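You operate a simulated robot arm through the tools that you are given. There is no shell and no other tool.

You run a simulated robot arm. Do the job below in one go: nothing can be reset, and whatever is moved stays where it is left.

## Task
Even up the two broom heads in the tying cradle and tie them.
Fine: end board home and cradle bar down before you tie; then raise the bar and draw the end board back. Where these are worked on the way, their far stop is far enough and under half their travel is too little: cradle bar, end board.

Only the result counts: the job must be done as asked and must still hold three seconds after the hand-in. Knocking over, shifting, dropping, spilling or breaking anything else fails it.

## Robot
A 7-joint arm with a two-finger parallel gripper, fixed in place. Base frame: the origin is on the floor under the middle of its stand, x ahead of it, y to its left, z up; the work surface is at about z = 830. Units: mm, degrees, N and s.
With the tool pointing down near the work surface it reaches from about 100 to 640 mm from the base axis. Its first joint turns from -66.0 to 66.0 degrees. Payload 1.57 kg.
The TCP is the grasp point between the finger pads, 30 mm short of the fingertips. In the tool frame z runs along the fingers and y along their closing line. The gripper opens to 80 mm. The fingers are 17 mm wide and 12 mm thick; the gripper's body (40 by 82 mm) begins 80 mm behind the TCP.
Orientation is that of the tool frame in the base frame, as a unit quaternion [w, x, y, z]. With the fingers straight down and closing along the base's y, the tool's x points along the base's -x, its y along +y and its z along -z.

## Interface
- The arm moves only by the tool step_arm. Its argument "targets" is a list of rows, each an object of numbers (a shift or turn left out is 0, a gripper value left out holds the last): "rx", "ry", "rz": the turn, a rotation vector about the tool's x, y, z in degrees; "tx", "ty", "tz": the shift along the tool's x, y, z in m; "fingers": the finger opening in m, from 0 to 0.08. In form: [{"rx": .., "ry": .., "rz": .., "tx": .., "ty": .., "tz": .., "fingers": ..}, ...]. A call has 1 to 20 rows; each row shifts and turns the commanded pose from where the row before left it, along the tool's axes as they then stand. Rows are played at 5 a second. More than 50 mm and 8.6 degrees between two rows, or a gripper value outside its range, and nothing of the call is played. Where a pose cannot be reached the arm comes as near as it can. A force on the tool above 60 N (or 10 N above the force at the start of the call, whichever is more), or a blocked arm, ends the call early, and 0.2 s more pass. The fingers move at their own pace (about 72 mm/s each) and stop on an object; they squeeze with about 33 N. The grip force told is the motor's: it shows also when the fingers shut on nothing. Time passes only in rows, and 0.2 s behind the last, so rows that do not move let the fingers close. It gives the time, the measured TCP pose, the force on the tool (base axes), the opening and the grip force at its end, in the units of the frame above (readings bear some noise), with the torque about the TCP (base axes, N m) and any sound that the robot's microphone picked up, and new pictures: "views" is both (left out), scene, wrist or none.
- Cameras (640 x 400 px; columns grow to the right, rows downward): "scene" is fixed at [57.8, 435.9, 1423.3]; the picture's right is [-0.79, -0.61, 0.00], its down [-0.41, 0.53, -0.74] and it looks along [0.45, -0.59, -0.67] (base axes); focal length 214 px, centre (320, 200). "wrist" rides on the gripper at [72, -7, -122] in the tool frame; the picture's right is [0.09, 1.00, 0.00], its down [-0.84, 0.08, -0.54] and it looks along [-0.54, 0.05, 0.84] (tool axes); focal length 238 px, centre (320, 200). There is no depth. A picture from a camera that has moved, and an enlarged one, comes with that camera's place and axes in the base frame and with its lens. The place of the scene camera against the robot may be out by one fixed shift of up to 12 mm in any direction.
- enlarge(camera, box): a new picture of the part [left, top, right, bottom] of that camera's present view, enlarged. The clock stands still meanwhile.
- finish_job(): hands the job in; it is judged then, once.

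Nothing tells you positions but the pictures and the camera data. Unless the task says otherwise, let go and move clear before handing in.

The tools are called after "Call:" as a command line: name --argument value ..., lists and objects as JSON in quotes. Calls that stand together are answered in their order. step_arm: Moves the arm, as the interface text tells. Its arguments: {"type":"object","properties":{"targets":{"type":"array","items":{"type":"object","properties":{"rx":{"type":"number"},"ry":{"type":"number"},"rz":{"type":"number"},"tx":{"type":"number"},"ty":{"type":"number"},"tz":{"type":"number"},"fingers":{"type":"number"}}}},"views":{"type":"string","enum":["both","scene","wrist","none"]}},"required":["targets"]} The other tools are called the same way: enlarge (camera, box) takes an enlarged picture of a part of a camera's view; finish_job () hands the job in.

At the start:

```text
time_s: 0.0
tool_pos: [312.8, 51.0, 1264.9]
tool_rot: [0.0, 0.0, 1.0, 0.0]
contact_force: [0.0, 0.2, 0.3]
torque: [-0.03, -0.01, -0.02]
gripper_width: 80.1
grasp_force: 0.0
```

scene: 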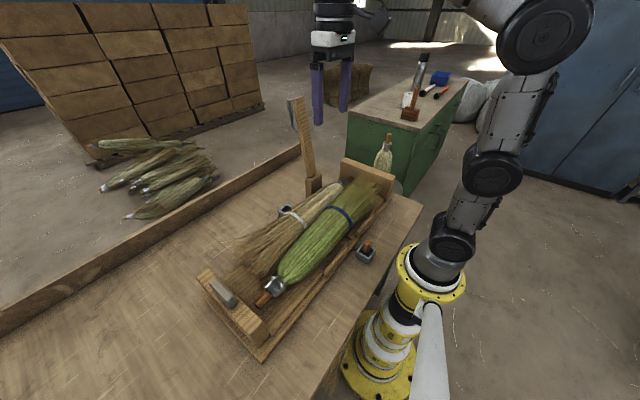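
wrist: 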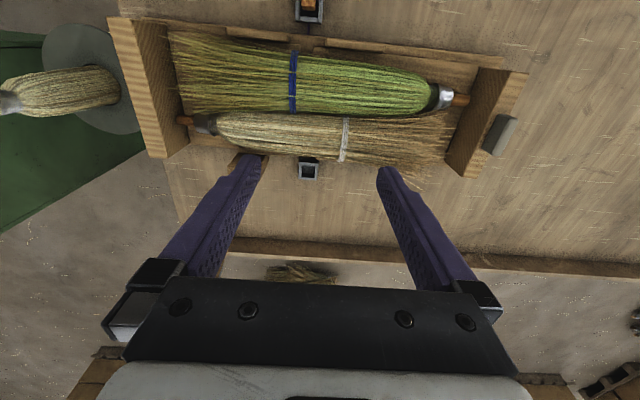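

I see a tying cradle on the bench holding two broom heads (one green, one straw) laid head to tail, an end board with a grey grip at the +y end, and a wooden bar standing upright at the far side. I'll look closer before moving.

Call:
enlarge --camera "scene" --box '[190, 90, 430, 370]'

Call:
enlarge --camera "wrist" --box '[100, 0, 540, 200]'

Call:
enlarge --camera "scene" --box '[180, 240, 340, 370]'

Call:
enlarge --camera "scene" --box '[260, 80, 420, 280]'

```text
1.43 times, centred on (310, 230) of scene
camera zoom: at [57.8, 435.9, 1423.3], right [-0.79, -0.61, 0.0], down [-0.41, 0.53, -0.74], along [0.45, -0.59, -0.67], focal length 306 px, centre (334, 157)
```

zoom: 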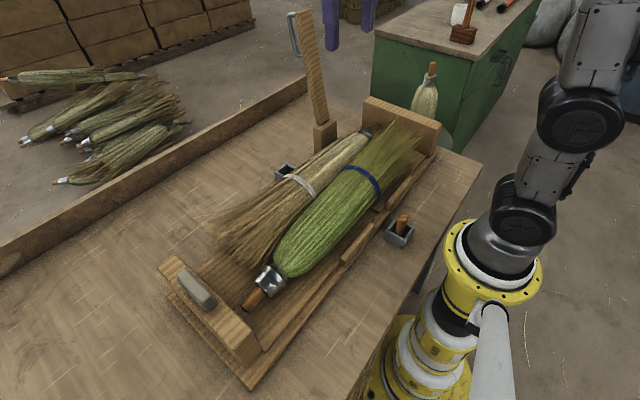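

```text
1.45 times, centred on (320, 100) of wrist
camera zoom: at [241.7, 46.1, 1387.5], right [-0.09, 1.0, 0.0], down [0.84, 0.08, 0.54], along [0.54, 0.05, -0.84], focal length 347 px, centre (320, 346)
```

zoom: 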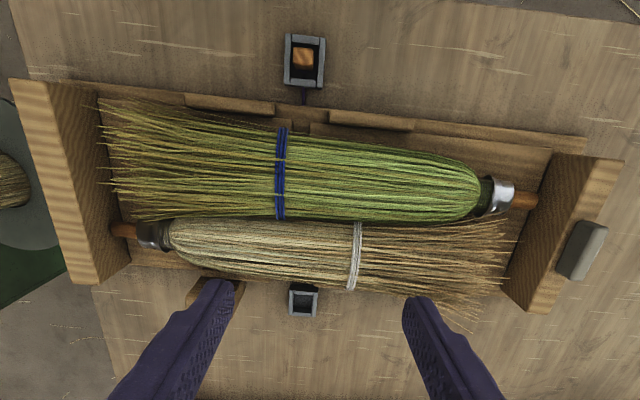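

```text
3.08 times, centred on (260, 305) of scene
camera zoom: at [57.8, 435.9, 1423.3], right [-0.79, -0.61, 0.0], down [-0.41, 0.53, -0.74], along [0.45, -0.59, -0.67], focal length 660 px, centre (505, -123)
```

zoom: 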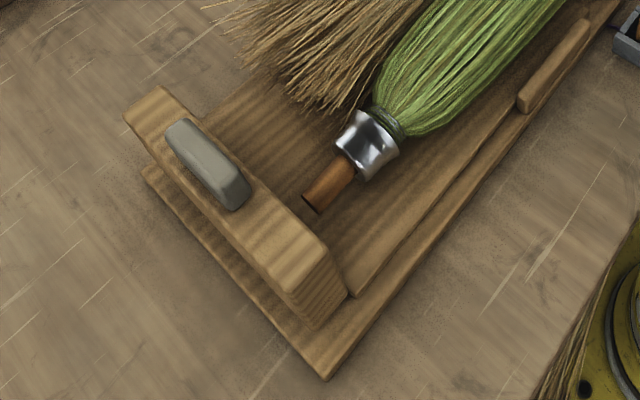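

```text
2.00 times, centred on (340, 180) of scene
camera zoom: at [57.8, 435.9, 1423.3], right [-0.79, -0.61, 0.0], down [-0.41, 0.53, -0.74], along [0.45, -0.59, -0.67], focal length 429 px, centre (280, 240)
```

zoom: 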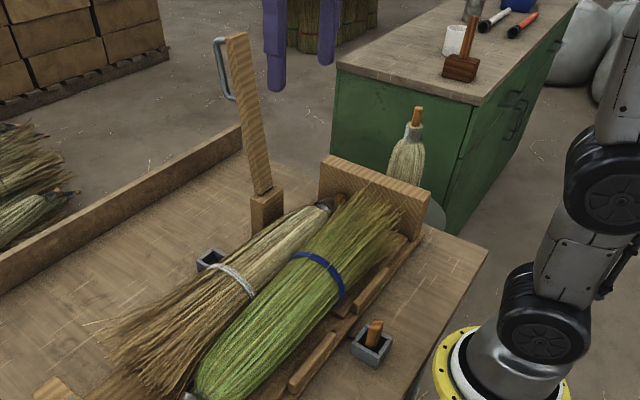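

The far-side bar stands upright at about (550, -110). A small socket holding a wooden toggle is near the robot at about (180, 20), and an empty one is on the far side at about (496, 40). I'll move the wrist camera lower to see the near socket and cradle better, staying well above everything.

Call:
step_arm --targets '[{"tx": 0.0141, "ty": -0.0039, "tz": 0.0269}, {"tx": 0.0141, "ty": -0.0039, "tz": 0.0269}, {"tx": 0.0141, "ty": -0.0039, "tz": 0.0269}, {"tx": 0.0141, "ty": -0.0039, "tz": 0.0269}, {"tx": 0.0141, "ty": -0.0039, "tz": 0.0269}, {"tx": 0.0141, "ty": -0.0039, "tz": 0.0269}, {"tx": 0.0141, "ty": -0.0039, "tz": 0.0269}, {"tx": 0.0141, "ty": -0.0039, "tz": 0.0269}]' --views "both"

```text
time_s: 1.8
tool_pos: [202.1, 20.1, 1049.8]
tool_rot: [0.0, 0.0, 1.0, 0.0]
contact_force: [-0.9, 0.4, -0.3]
torque: [-0.02, -0.02, -0.01]
gripper_width: 79.8
grasp_force: 0.0
camera wrist: at [130.6, 14.6, 1172.6], right [-0.09, 1.0, 0.0], down [0.84, 0.08, 0.54], along [0.54, 0.05, -0.84], focal length 238 px, centre (320, 200)
```

scene: 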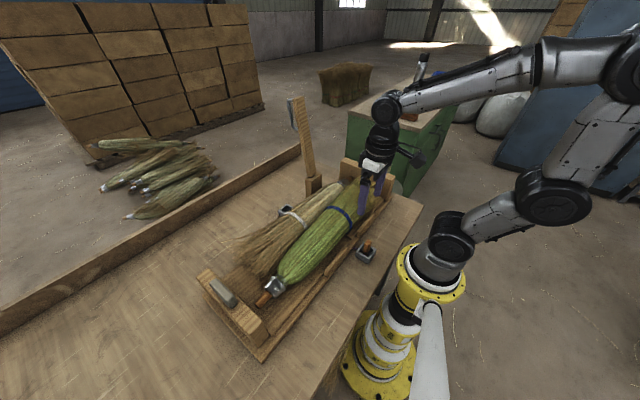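
wrist: 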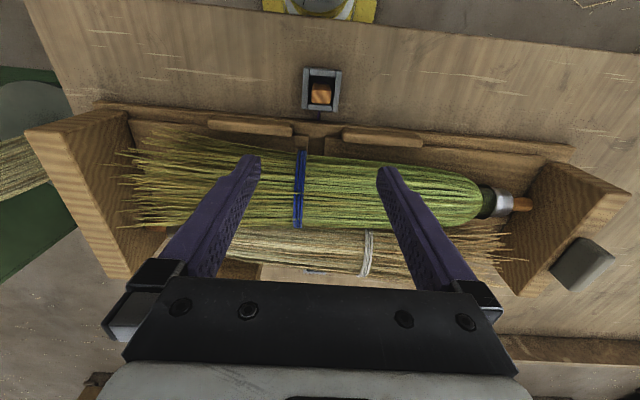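

The near socket and the gap in the cradle's near wall are now in view. I'll zoom in on the socket, the end board and the wall.

Call:
enlarge --camera "wrist" --box '[240, 50, 400, 150]'

Call:
enlarge --camera "wrist" --box '[440, 140, 640, 300]'

Call:
enlarge --camera "scene" --box '[330, 210, 420, 280]'

Call:
enlarge --camera "scene" --box '[270, 85, 350, 225]'

```text
4.00 times, centred on (320, 100) of wrist
camera zoom: at [130.6, 14.6, 1172.6], right [-0.09, 1.0, 0.0], down [0.84, 0.08, 0.54], along [0.54, 0.05, -0.84], focal length 953 px, centre (320, 600)
```

zoom: 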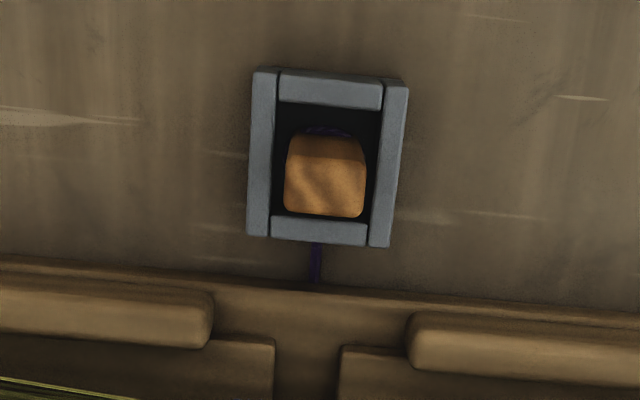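

```text
2.50 times, centred on (540, 220) of wrist
camera zoom: at [130.6, 14.6, 1172.6], right [-0.09, 1.0, 0.0], down [0.84, 0.08, 0.54], along [0.54, 0.05, -0.84], focal length 596 px, centre (-230, 150)
```

zoom: 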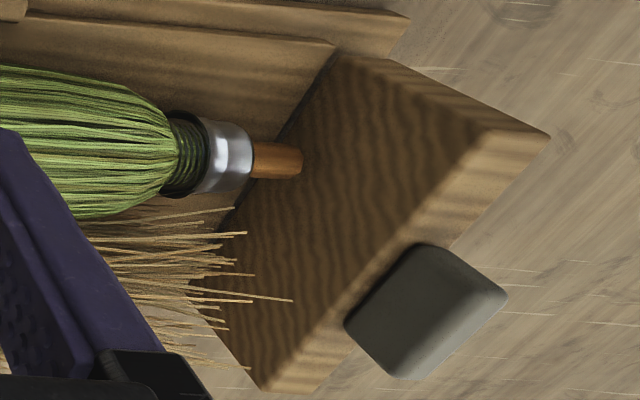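

```text
5.71 times, centred on (375, 245) of scene
camera zoom: at [57.8, 435.9, 1423.3], right [-0.79, -0.61, 0.0], down [-0.41, 0.53, -0.74], along [0.45, -0.59, -0.67], focal length 1226 px, centre (6, -57)
```

zoom: 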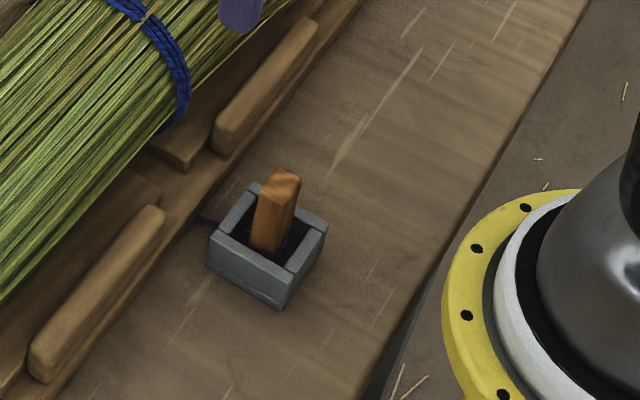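

```text
2.86 times, centred on (310, 155) of scene
camera zoom: at [57.8, 435.9, 1423.3], right [-0.79, -0.61, 0.0], down [-0.41, 0.53, -0.74], along [0.45, -0.59, -0.67], focal length 613 px, centre (349, 329)
```

zoom: 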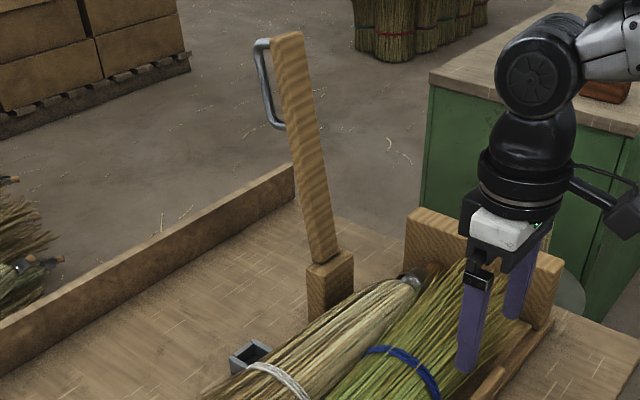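

Toggle peg top is about (178, 20, 875) with a dark cord running from it under the cradle. Next I'll move over toward the end board to measure its handle.

Call:
step_arm --targets '[{"tz": -0.025}, {"tz": -0.025}, {"tx": -0.006, "ty": 0.0388}, {"tx": -0.006, "ty": 0.0388}, {"tx": -0.006, "ty": 0.0388}, {"tx": -0.006, "ty": 0.0388}, {"tx": -0.006, "ty": 0.0388}, {"tx": -0.006, "ty": 0.0388}, {"tx": -0.006, "ty": 0.0388}, {"tx": -0.006, "ty": 0.0388}]' --views "both"

```text
time_s: 4.0
tool_pos: [248.3, 332.8, 1100.2]
tool_rot: [0.0, 0.0, 1.0, 0.0]
contact_force: [-0.4, -0.3, 0.5]
torque: [-0.02, 0.02, 0.01]
gripper_width: 80.2
grasp_force: 0.0
camera wrist: at [177.0, 326.5, 1222.5], right [-0.09, 1.0, 0.0], down [0.84, 0.08, 0.54], along [0.54, 0.05, -0.84], focal length 238 px, centre (320, 200)
```

scene: 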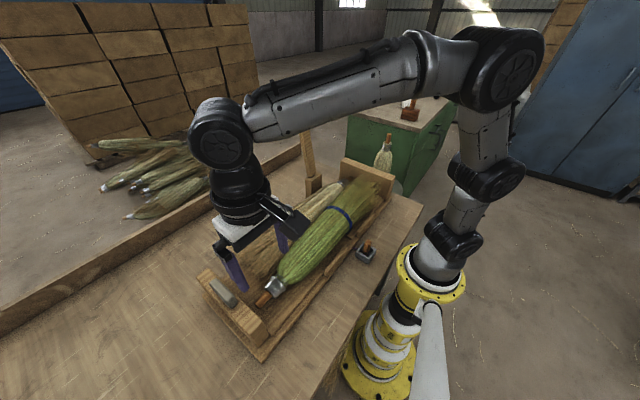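
wrist: 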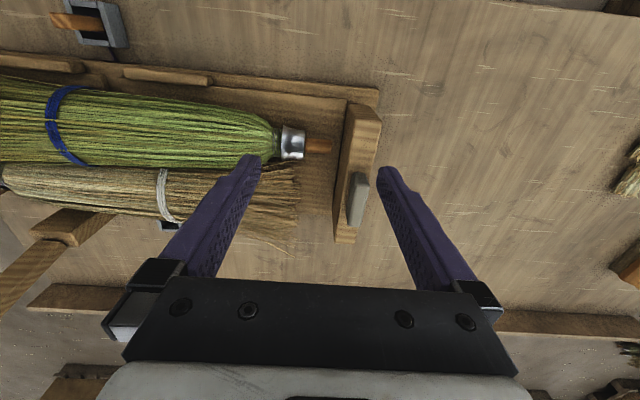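

Call:
enlarge --camera "wrist" --box '[280, 80, 440, 260]'

Call:
enlarge --camera "wrist" --box '[0, 140, 200, 320]'

Call:
enlarge --camera "wrist" --box '[0, 0, 240, 120]'

Call:
enlarge --camera "scene" --box '[180, 220, 300, 360]'

```text
2.22 times, centred on (360, 170) of wrist
camera zoom: at [177.0, 326.5, 1222.5], right [-0.09, 1.0, 0.0], down [0.84, 0.08, 0.54], along [0.54, 0.05, -0.84], focal length 530 px, centre (231, 267)
```

zoom: 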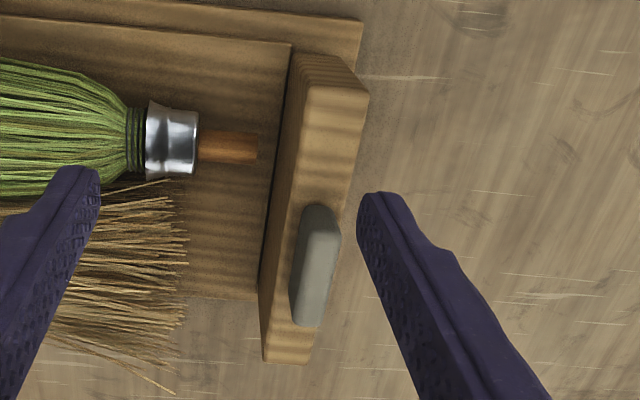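

```text
2.22 times, centred on (100, 230) of wrist
camera zoom: at [177.0, 326.5, 1222.5], right [-0.09, 1.0, 0.0], down [0.84, 0.08, 0.54], along [0.54, 0.05, -0.84], focal length 530 px, centre (809, 133)
```

zoom: 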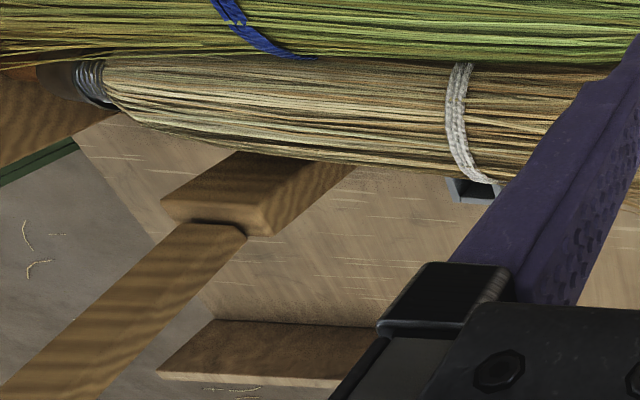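

```text
2.67 times, centred on (120, 60) of wrist
camera zoom: at [177.0, 326.5, 1222.5], right [-0.09, 1.0, 0.0], down [0.84, 0.08, 0.54], along [0.54, 0.05, -0.84], focal length 636 px, centre (853, 573)
```

zoom: 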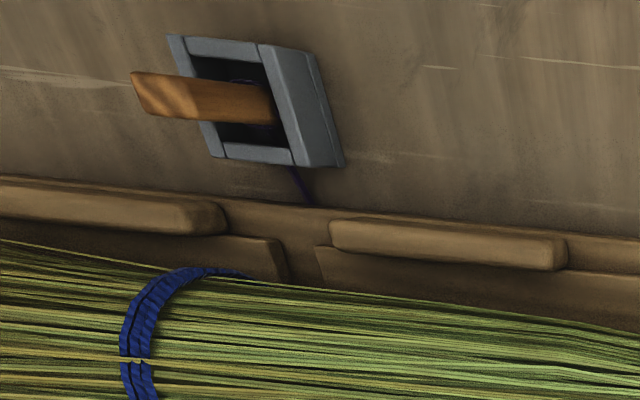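

```text
2.86 times, centred on (240, 290) of scene
camera zoom: at [57.8, 435.9, 1423.3], right [-0.79, -0.61, 0.0], down [-0.41, 0.53, -0.74], along [0.45, -0.59, -0.67], focal length 613 px, centre (549, -57)
```

zoom: 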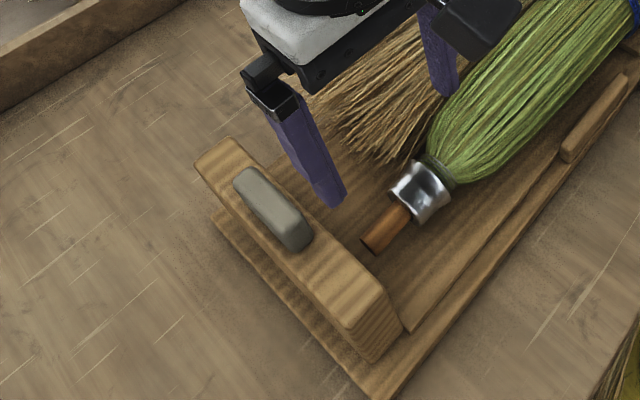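

The end board top sits near z 922, spanning x 247 to 451 and y 374 to 410, with the grey grip on top. I'll zoom in tight on the grip.

Call:
enlarge --camera "wrist" --box '[325, 150, 405, 250]'

Call:
enlarge --camera "scene" --box '[200, 260, 280, 330]'

```text
4.00 times, centred on (365, 200) of wrist
camera zoom: at [177.0, 326.5, 1222.5], right [-0.09, 1.0, 0.0], down [0.84, 0.08, 0.54], along [0.54, 0.05, -0.84], focal length 953 px, centre (140, 200)
```

zoom: 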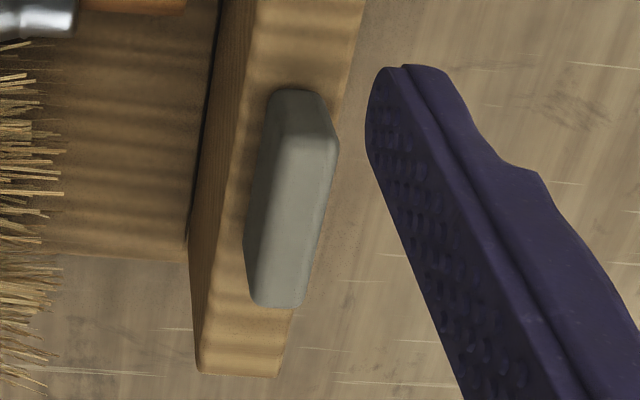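

```text
5.71 times, centred on (240, 295) of scene
camera zoom: at [57.8, 435.9, 1423.3], right [-0.79, -0.61, 0.0], down [-0.41, 0.53, -0.74], along [0.45, -0.59, -0.67], focal length 1226 px, centre (777, -343)
```

zoom: 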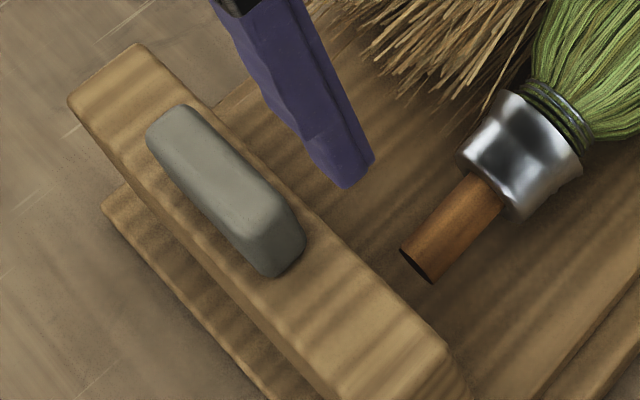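

The grip block is about 18 mm wide (y 386 to 403), spans x 321 to 388, and its top is near z 955. I'll move above it with the fingers partly closed and check the alignment.

Call:
step_arm --targets '[{"tx": -0.0211, "ty": 0.0121, "tz": 0.015, "fingers": 0.055}, {"tx": -0.0211, "ty": 0.0121, "tz": 0.015}, {"tx": -0.0211, "ty": 0.0121, "tz": 0.015}, {"tx": -0.0211, "ty": 0.0121, "tz": 0.015}, {"tx": -0.0211, "ty": 0.0121, "tz": 0.015}, {}]' --views "both"

```text
time_s: 5.4
tool_pos: [353.3, 391.0, 1022.6]
tool_rot: [0.0, -0.001, 1.0, 0.0]
contact_force: [-0.2, 0.1, -0.8]
torque: [0.01, 0.0, 0.02]
gripper_width: 54.8
grasp_force: 0.1
camera wrist: at [281.0, 385.6, 1146.2], right [-0.09, 1.0, 0.0], down [0.84, 0.08, 0.54], along [0.54, 0.05, -0.84], focal length 238 px, centre (320, 200)
```

scene: 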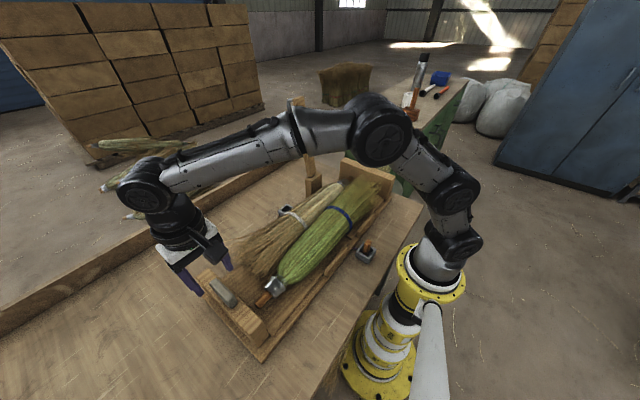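
wrist: 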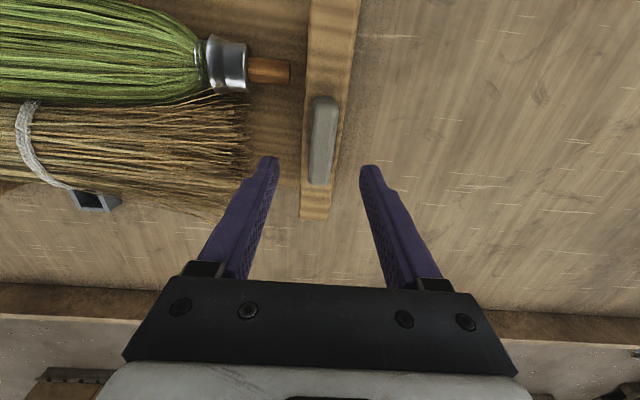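

Grip centre confirmed at about (352, 394), with its top near z 955. I'll descend and close on it.

Call:
step_arm --targets '[{"ty": 0.0015, "tz": 0.02}, {"ty": 0.0015, "tz": 0.02}, {"tz": 0.021}, {}, {"fingers": 0.0}, {}, {}]' --views "both"

```text
time_s: 7.0
tool_pos: [355.2, 393.5, 962.8]
tool_rot: [-0.001, 0.001, 1.0, -0.002]
contact_force: [-1.5, -14.5, 2.1]
torque: [0.24, 0.13, -0.03]
gripper_width: 19.8
grasp_force: 33.5
camera wrist: at [282.7, 387.7, 1086.2], right [-0.09, 1.0, 0.0], down [0.84, 0.08, 0.54], along [0.54, 0.05, -0.84], focal length 238 px, centre (320, 200)
```

scene: 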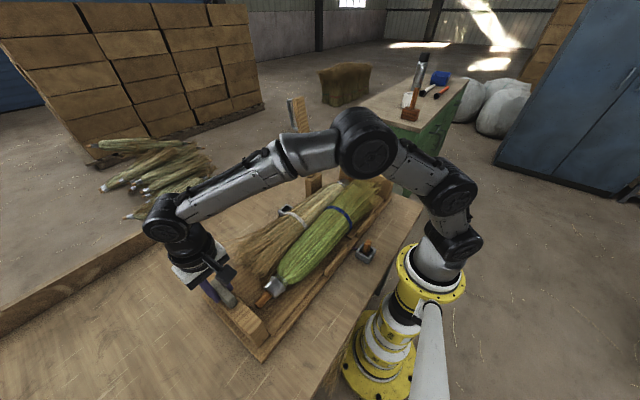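
wrist: 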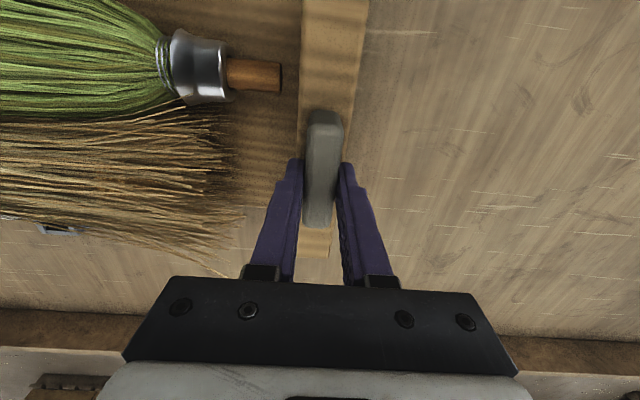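

The grip is held at 19.8 mm opening. Now I'll slide the end board toward -y (home) in small steps and watch the force.

Call:
step_arm --targets '[{"ty": -0.006}, {"ty": -0.006}, {"ty": -0.006}, {"ty": -0.006}, {}]' --views "wrist"

```text
time_s: 8.2
tool_pos: [352.5, 371.5, 964.0]
tool_rot: [0.001, -0.001, 1.0, 0.001]
contact_force: [8.6, 2.5, -2.9]
torque: [-0.04, 0.7, -0.07]
gripper_width: 19.5
grasp_force: 33.8
camera wrist: at [282.2, 364.6, 1086.0], right [-0.09, 1.0, 0.0], down [0.84, 0.08, 0.54], along [0.54, 0.05, -0.84], focal length 238 px, centre (320, 200)
```

wrist: 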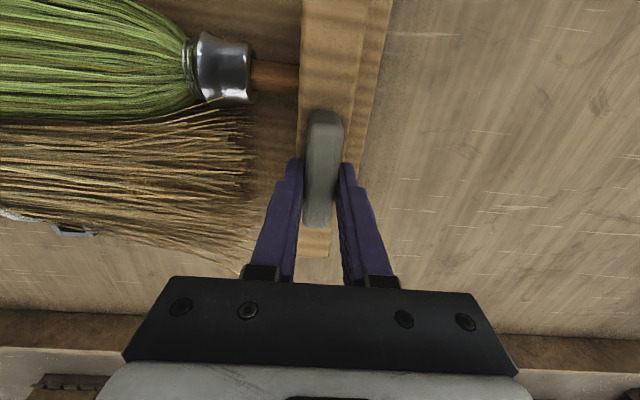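

The board slides smoothly and has just met the green broom's stub. I'll keep going toward the stop.

Call:
step_arm --targets '[{"ty": -0.005}, {"ty": -0.005}, {"ty": -0.005}, {"ty": -0.005}, {}]' --views "wrist"

```text
time_s: 9.4
tool_pos: [353.9, 350.9, 963.1]
tool_rot: [0.001, 0.0, 1.0, 0.001]
contact_force: [11.8, 1.5, -0.9]
torque: [-0.16, -0.11, 0.07]
gripper_width: 19.6
grasp_force: 33.4
camera wrist: at [282.2, 344.4, 1086.0], right [-0.09, 1.0, 0.0], down [0.84, 0.08, 0.54], along [0.54, 0.05, -0.84], focal length 238 px, centre (320, 200)
```

wrist: 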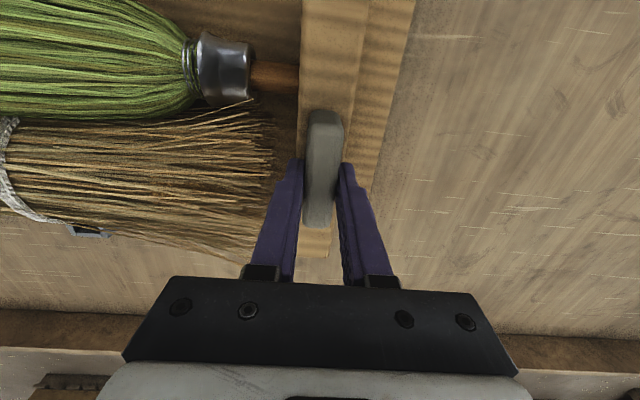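

The green broom is moving along with the board. I'll continue.

Call:
step_arm --targets '[{"ty": -0.005}, {"ty": -0.005}, {"ty": -0.005}, {"ty": -0.005}, {}]' --views "wrist"

```text
time_s: 10.6
tool_pos: [353.6, 330.3, 963.6]
tool_rot: [0.0, 0.0, 1.0, 0.0]
contact_force: [8.4, 2.7, -1.6]
torque: [0.18, -0.69, 0.05]
gripper_width: 19.8
grasp_force: 33.2
camera wrist: at [282.5, 324.3, 1086.2], right [-0.09, 1.0, 0.0], down [0.84, 0.08, 0.54], along [0.54, 0.05, -0.84], focal length 238 px, centre (320, 200)
```

wrist: 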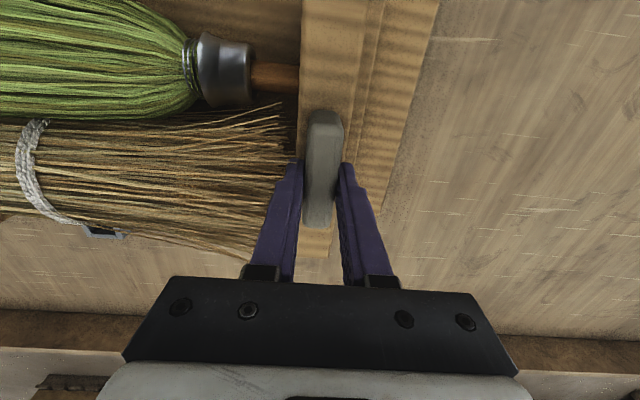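

Still moving freely and the straw tips are about to touch the board. I'll continue in small steps.

Call:
step_arm --targets '[{"ty": -0.004}, {"ty": -0.004}, {"ty": -0.004}, {"ty": -0.004}, {}]' --views "both"

```text
time_s: 11.8
tool_pos: [353.3, 315.3, 964.2]
tool_rot: [0.001, 0.0, 1.0, 0.0]
contact_force: [8.2, 2.1, -1.5]
torque: [0.12, -0.14, -0.07]
gripper_width: 19.5
grasp_force: 33.9
camera wrist: at [282.3, 309.2, 1086.1], right [-0.09, 1.0, 0.0], down [0.84, 0.08, 0.54], along [0.54, 0.05, -0.84], focal length 238 px, centre (320, 200)
```

scene: 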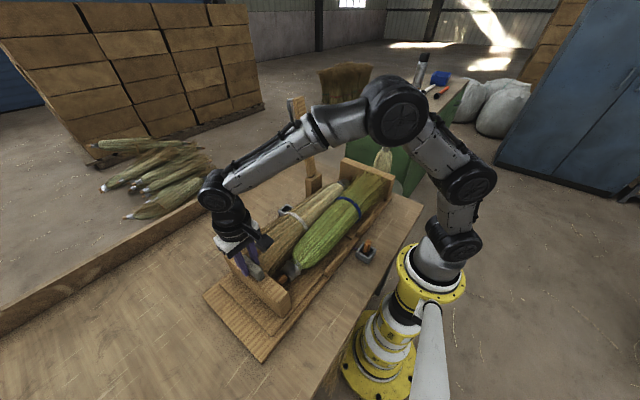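
wrist: 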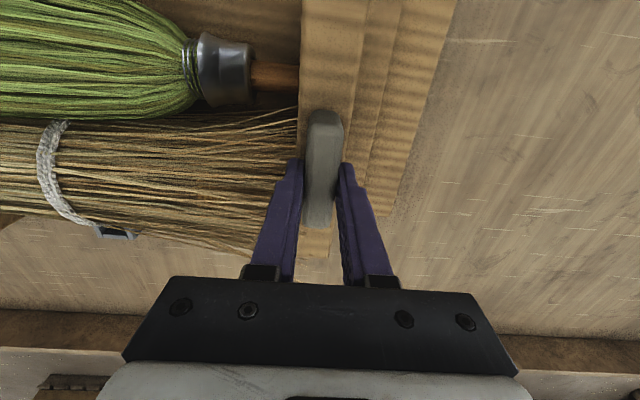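

The straw now meets the board too. I'll keep pushing gently toward the stop.

Call:
step_arm --targets '[{"ty": -0.004}, {"ty": -0.004}, {"ty": -0.004}, {}]' --views "wrist"

```text
time_s: 12.8
tool_pos: [354.0, 307.6, 963.2]
tool_rot: [0.001, -0.001, 1.0, 0.004]
contact_force: [11.9, 36.3, -12.2]
torque: [-0.48, 0.81, -0.16]
gripper_width: 19.8
grasp_force: 33.4
camera wrist: at [281.8, 300.5, 1085.9], right [-0.09, 1.0, 0.01], down [0.83, 0.07, 0.55], along [0.54, 0.06, -0.84], focal length 238 px, centre (320, 200)
```

wrist: 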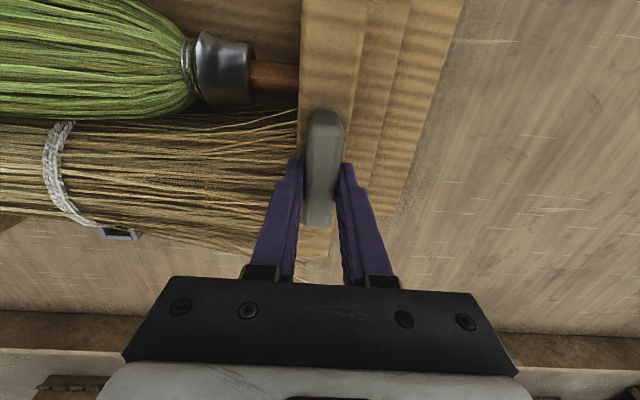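

The force jumped to about 36 N, so this looks like the home stop. One more small nudge will confirm it.

Call:
step_arm --targets '[{"ty": -0.003}, {}]' --views "both"

Call:
enlarge --camera "scene" --box '[195, 150, 425, 370]'

```text
time_s: 13.4
tool_pos: [354.0, 307.1, 962.6]
tool_rot: [0.002, 0.0, 1.0, 0.008]
contact_force: [6.5, 52.4, -17.9]
torque: [-0.46, 0.27, -0.07]
gripper_width: 20.2
grasp_force: 33.2
camera wrist: at [281.5, 299.4, 1085.7], right [-0.09, 1.0, 0.01], down [0.83, 0.07, 0.55], along [0.54, 0.06, -0.84], focal length 238 px, centre (320, 200)
```

scene: 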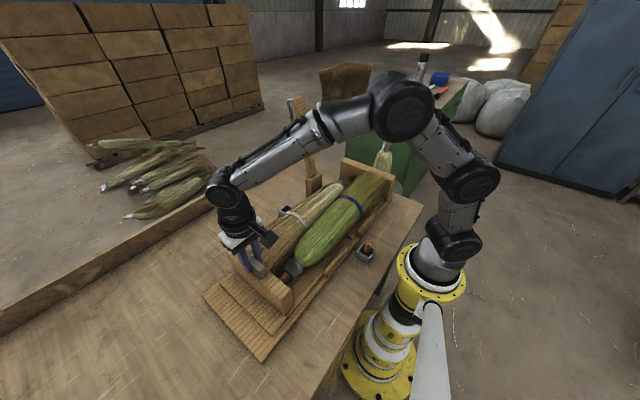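
wrist: 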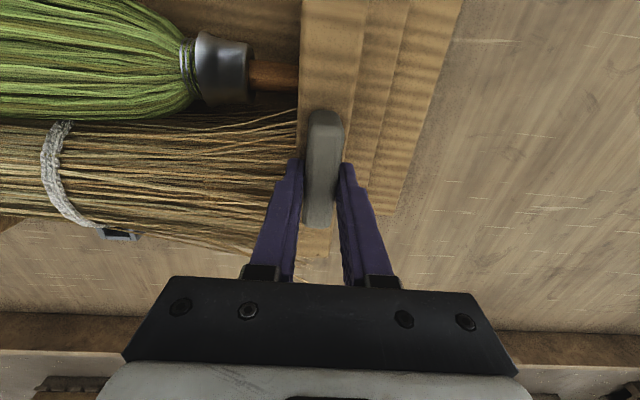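

```text
1.82 times, centred on (310, 260) of scene
camera zoom: at [58.2, 437.5, 1422.8], right [-0.79, -0.61, 0.0], down [-0.41, 0.53, -0.74], along [0.45, -0.59, -0.67], focal length 390 px, centre (338, 91)
```

zoom: 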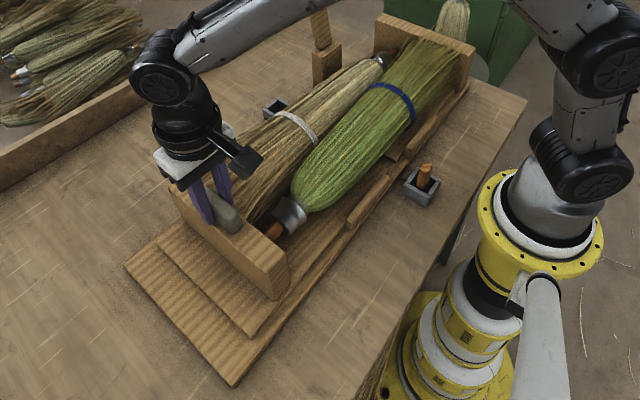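

The board is firmly on its home stop: y no longer changes while the force rises. I'll ease the load, open and rise clear.

Call:
step_arm --targets '[{"ty": 0.004}, {"ty": 0.004}, {"fingers": 0.05}, {}, {"tz": -0.03}, {"tz": -0.04}, {"tz": -0.04}, {}]' --views "both"

```text
time_s: 15.2
tool_pos: [353.9, 308.7, 1074.5]
tool_rot: [0.0, 0.0, 1.0, 0.0]
contact_force: [0.1, 0.2, -0.2]
torque: [-0.02, -0.01, 0.01]
gripper_width: 50.0
grasp_force: 0.1
camera wrist: at [281.3, 303.5, 1197.8], right [-0.09, 1.0, 0.0], down [0.84, 0.08, 0.54], along [0.54, 0.05, -0.84], focal length 238 px, centre (320, 200)
```

scene: 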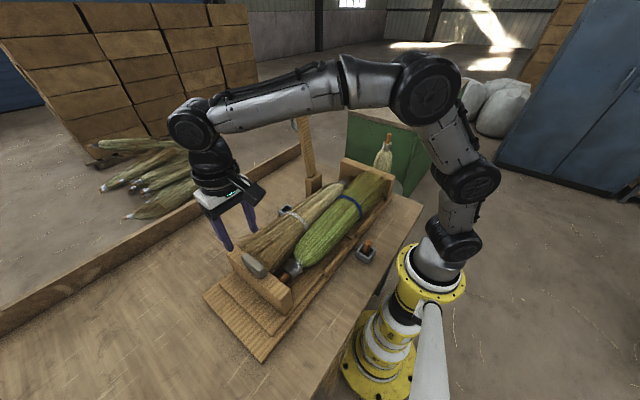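
wrist: 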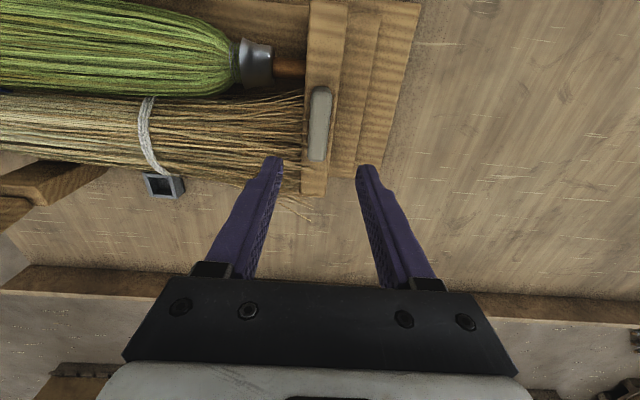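

The end board stayed home. Now I'll inspect the far socket, the hinge post and the bar.

Call:
enlarge --camera "wrist" --box '[0, 120, 220, 260]'

Call:
enlarge --camera "wrist" --box '[120, 150, 220, 220]'

Call:
enlarge --camera "scene" --box '[270, 100, 430, 280]'

```text
2.86 times, centred on (110, 190) of wrist
camera zoom: at [281.3, 303.5, 1197.8], right [-0.09, 1.0, 0.0], down [0.84, 0.08, 0.54], along [0.54, 0.05, -0.84], focal length 681 px, centre (920, 229)
```

zoom: 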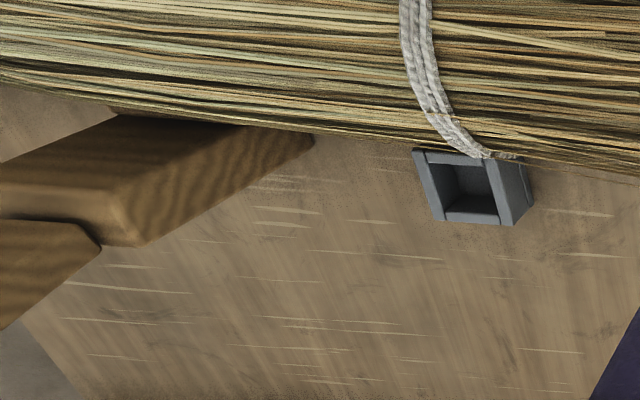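

```text
5.71 times, centred on (170, 185) of wrist
camera zoom: at [281.3, 303.5, 1197.8], right [-0.09, 1.0, 0.0], down [0.84, 0.08, 0.54], along [0.54, 0.05, -0.84], focal length 1362 px, centre (1177, 286)
```

zoom: 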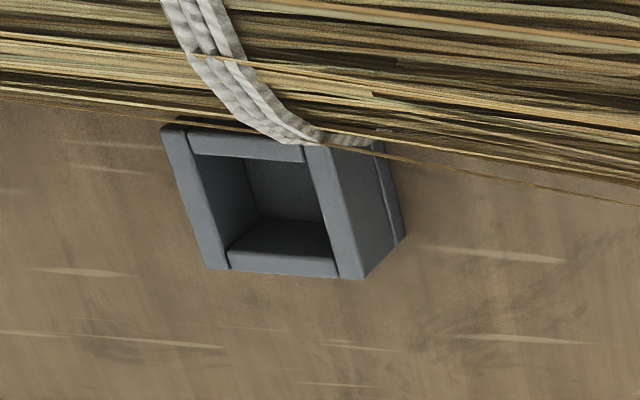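

```text
2.22 times, centred on (350, 190) of scene
camera zoom: at [57.8, 435.9, 1423.3], right [-0.79, -0.61, 0.0], down [-0.41, 0.53, -0.74], along [0.45, -0.59, -0.67], focal length 477 px, centre (253, 222)
```

zoom: 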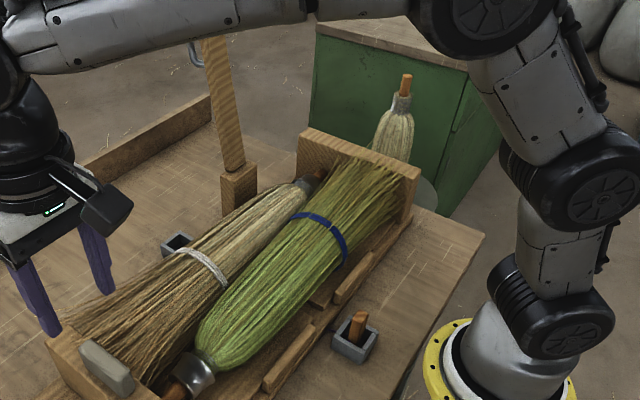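

The far socket is an empty box, so tying means carrying the toggle across and seating it there. First I need the bar's geometry, so I'll move to the robot side of the bar and tilt the wrist to look at it.

Call:
step_arm --targets '[{"tz": -0.038, "fingers": 0.08}, {"tz": -0.038}, {"tx": 0.0115, "ty": -0.041}, {"tx": 0.0115, "ty": -0.041}, {"tx": 0.0115, "ty": -0.041}, {"tx": 0.0115, "ty": -0.041}, {"tx": 0.0115, "ty": -0.041}, {"tx": 0.0115, "ty": -0.041}, {"tx": 0.0115, "ty": -0.041}, {"tx": 0.0115, "ty": -0.041}, {"tx": 0.0115, "ty": -0.041}, {"ry": -8}, {"ry": -8}, {"ry": -8}, {"ry": -8}, {"ry": -8}, {}]' --views "both"

```text
time_s: 18.8
tool_pos: [249.8, -60.5, 1149.4]
tool_rot: [0.343, 0.0, 0.939, 0.0]
contact_force: [-0.1, 0.6, 0.8]
torque: [0.01, 0.02, 0.01]
gripper_width: 80.0
grasp_force: 0.0
camera wrist: at [116.9, -67.4, 1197.5], right [-0.07, 1.0, -0.06], down [0.29, 0.08, 0.95], along [0.95, 0.05, -0.3], focal length 238 px, centre (320, 200)
```

scene: 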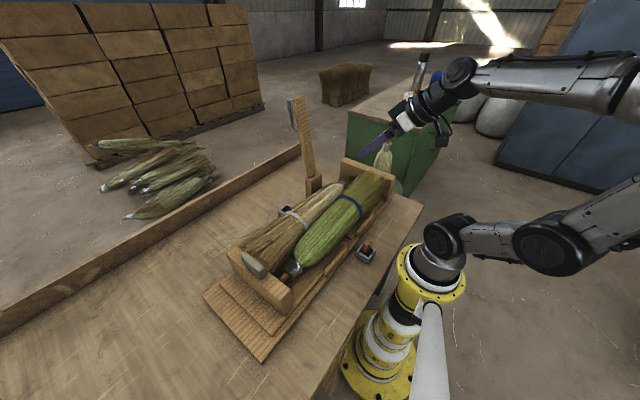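
wrist: 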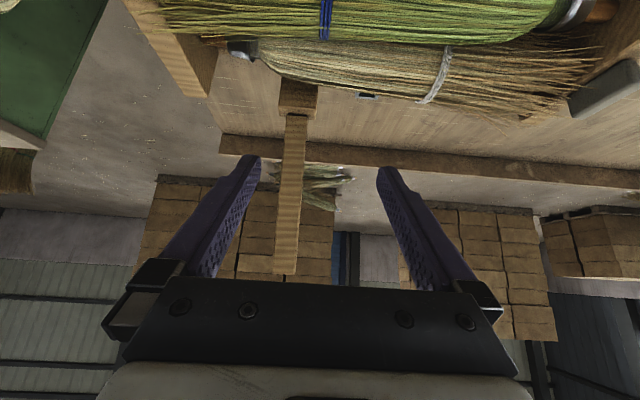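

The bar is visible between the fingers (this picture is upside down: its down is +z). I'll zoom in.

Call:
enlarge --camera "wrist" --box '[220, 60, 380, 180]'

Call:
enlarge --camera "wrist" --box '[220, 170, 380, 290]'

Call:
enlarge --camera "scene" --box '[275, 90, 345, 210]'

```text
3.33 times, centred on (300, 120) of wrist
camera zoom: at [116.9, -67.4, 1197.5], right [-0.07, 1.0, -0.06], down [0.29, 0.08, 0.95], along [0.95, 0.05, -0.3], focal length 794 px, centre (387, 467)
```

zoom: 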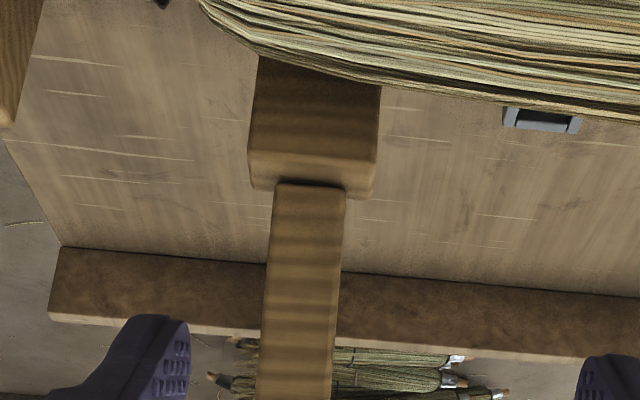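

```text
3.33 times, centred on (300, 230) of wrist
camera zoom: at [116.9, -67.4, 1197.5], right [-0.07, 1.0, -0.06], down [0.29, 0.08, 0.95], along [0.95, 0.05, -0.3], focal length 794 px, centre (387, 100)
```

zoom: 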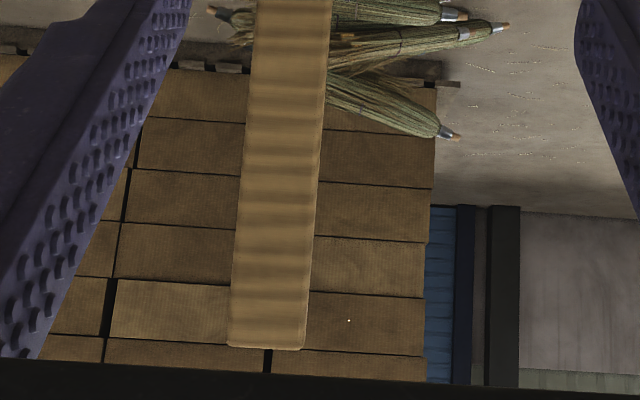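

```text
3.33 times, centred on (310, 150) of scene
camera zoom: at [57.8, 435.9, 1423.3], right [-0.79, -0.61, 0.0], down [-0.41, 0.53, -0.74], along [0.45, -0.59, -0.67], focal length 715 px, centre (353, 367)
```

zoom: 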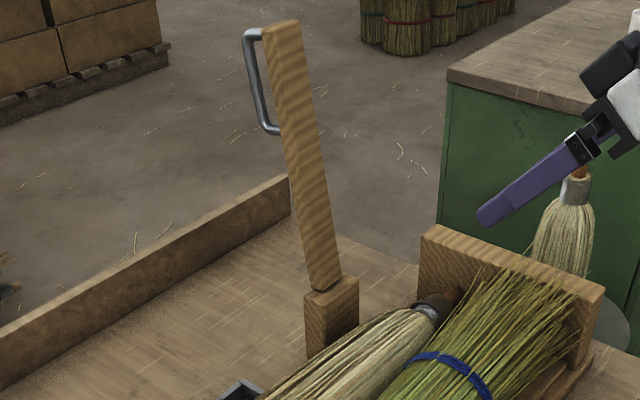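

The hinge post is about x 474 to 505, y -133 to -64, with its top near z 917. The bar is about 39 mm wide, centred near y -100, and leans slightly back with its top near z 1200. I'll zoom on the fingertip in the scene to calibrate that camera's offset.

Call:
enlarge --camera "scene" --box '[340, 110, 420, 160]'

Call:
enlarge --camera "scene" --box '[280, 90, 330, 140]'

Call:
enlarge --camera "scene" --box '[290, 150, 350, 210]'

```text
8.00 times, centred on (380, 135) of scene
camera zoom: at [57.8, 435.9, 1423.3], right [-0.79, -0.61, 0.0], down [-0.41, 0.53, -0.74], along [0.45, -0.59, -0.67], focal length 1716 px, centre (-160, 720)
```

zoom: 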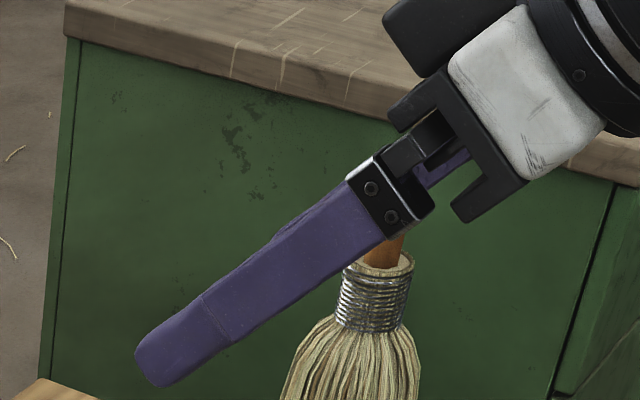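

```text
8.00 times, centred on (305, 115) of scene
camera zoom: at [57.8, 435.9, 1423.3], right [-0.79, -0.61, 0.0], down [-0.41, 0.53, -0.74], along [0.45, -0.59, -0.67], focal length 1716 px, centre (440, 880)
```

zoom: 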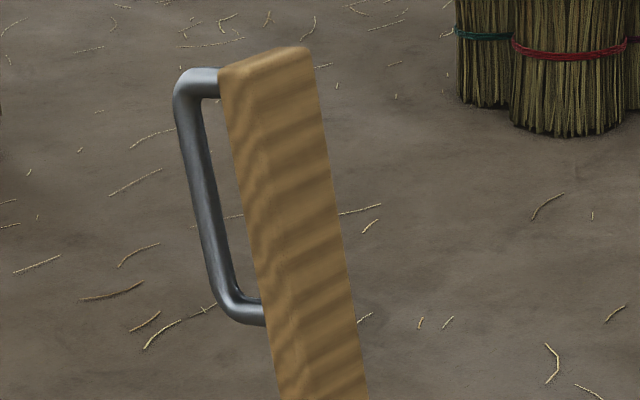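

```text
6.67 times, centred on (320, 180) of scene
camera zoom: at [57.8, 435.9, 1423.3], right [-0.79, -0.61, 0.0], down [-0.41, 0.53, -0.74], along [0.45, -0.59, -0.67], focal length 1430 px, centre (320, 333)
```

zoom: 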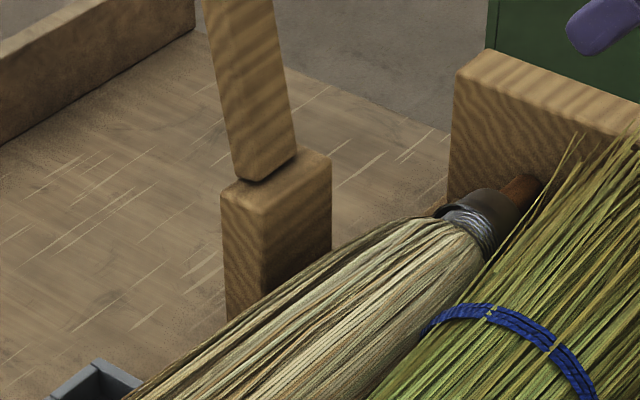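

The scene camera calibration suggests an offset of roughly 10 mm, so I'll rely on the wrist camera. I'll raise it for a second view of the bar to triangulate.

Call:
step_arm --targets '[{"tx": -0.0242, "tz": -0.0287}, {"tx": -0.0242, "tz": -0.0287}, {"tx": -0.0242, "tz": -0.0287}, {"tx": -0.0242, "tz": -0.0287}, {}]' --views "wrist"

Call:
enlarge --camera "wrist" --box '[220, 20, 380, 120]'

Call:
enlarge --camera "wrist" --box '[220, 110, 380, 210]'

```text
time_s: 20.0
tool_pos: [251.1, -59.5, 1300.1]
tool_rot: [0.342, -0.001, 0.94, 0.0]
contact_force: [0.9, 0.4, 0.1]
torque: [-0.02, -0.04, -0.01]
gripper_width: 80.1
grasp_force: 0.0
camera wrist: at [118.2, -65.6, 1348.4], right [-0.07, 1.0, -0.06], down [0.29, 0.08, 0.95], along [0.95, 0.05, -0.3], focal length 238 px, centre (320, 200)
```

wrist: 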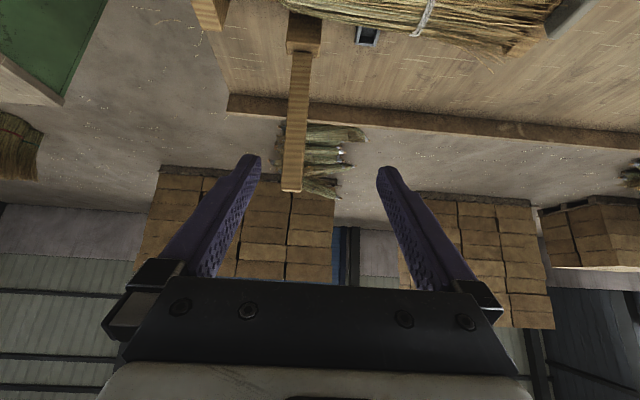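

```text
4.00 times, centred on (300, 70) of wrist
camera zoom: at [118.2, -65.6, 1348.4], right [-0.07, 1.0, -0.06], down [0.29, 0.08, 0.95], along [0.95, 0.05, -0.3], focal length 953 px, centre (400, 720)
```

zoom: 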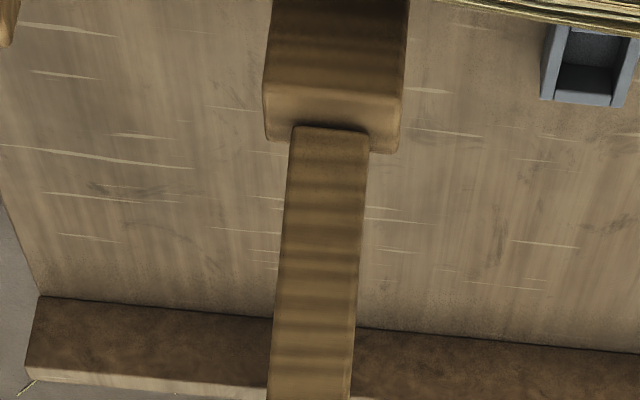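

```text
4.00 times, centred on (300, 160) of wrist
camera zoom: at [118.2, -65.6, 1348.4], right [-0.07, 1.0, -0.06], down [0.29, 0.08, 0.95], along [0.95, 0.05, -0.3], focal length 953 px, centre (400, 360)
```

zoom: 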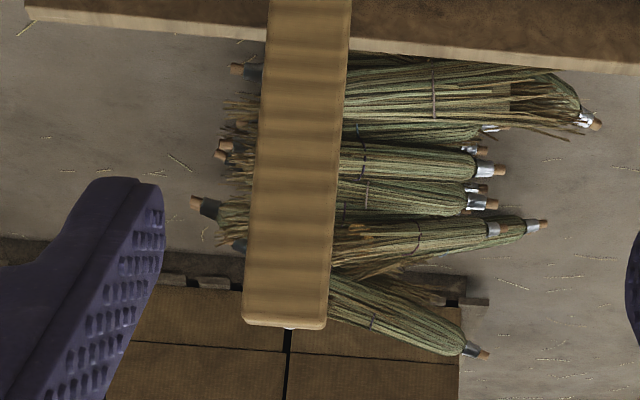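

Triangulated: the bar's near face runs from (488, -99, 927) up to (532, -99, 1201), leaning back 9° on a hinge near (490, 915). I'll move to a stand-off in line with the bar's upper end, fingers open, tilt kept.

Call:
step_arm --targets '[{"tx": -0.022, "ty": -0.0066, "tz": 0.0278}, {"tx": -0.022, "ty": -0.0066, "tz": 0.0278}, {"tx": -0.022, "ty": -0.0066, "tz": 0.0278}, {"tx": -0.022, "ty": -0.0066, "tz": 0.0278}, {"tx": -0.022, "ty": -0.0066, "tz": 0.0278}, {"tx": -0.022, "ty": -0.0066, "tz": 0.0278}, {}]' --views "both"

```text
time_s: 21.6
tool_pos: [459.4, -99.5, 1255.7]
tool_rot: [0.342, 0.0, 0.94, 0.0]
contact_force: [-0.7, -0.3, -0.4]
torque: [0.02, 0.0, -0.01]
gripper_width: 80.2
grasp_force: 0.0
camera wrist: at [325.2, -106.1, 1303.8], right [-0.07, 1.0, -0.06], down [0.29, 0.08, 0.95], along [0.95, 0.05, -0.3], focal length 238 px, centre (320, 200)
```

scene: 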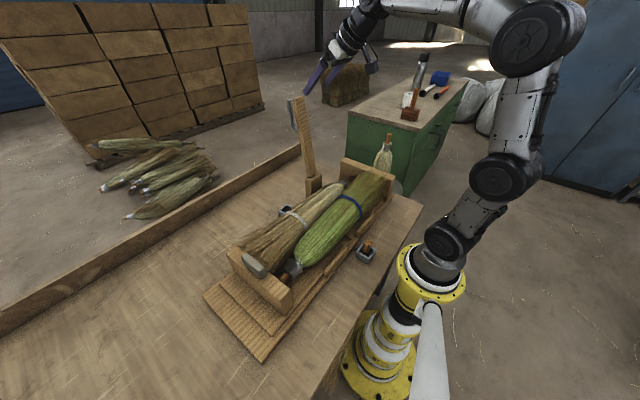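
wrist: 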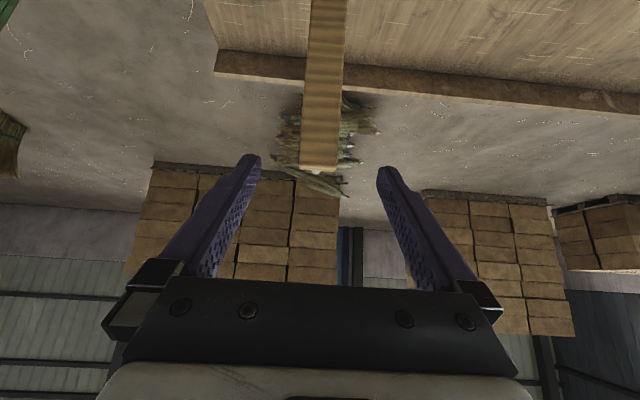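

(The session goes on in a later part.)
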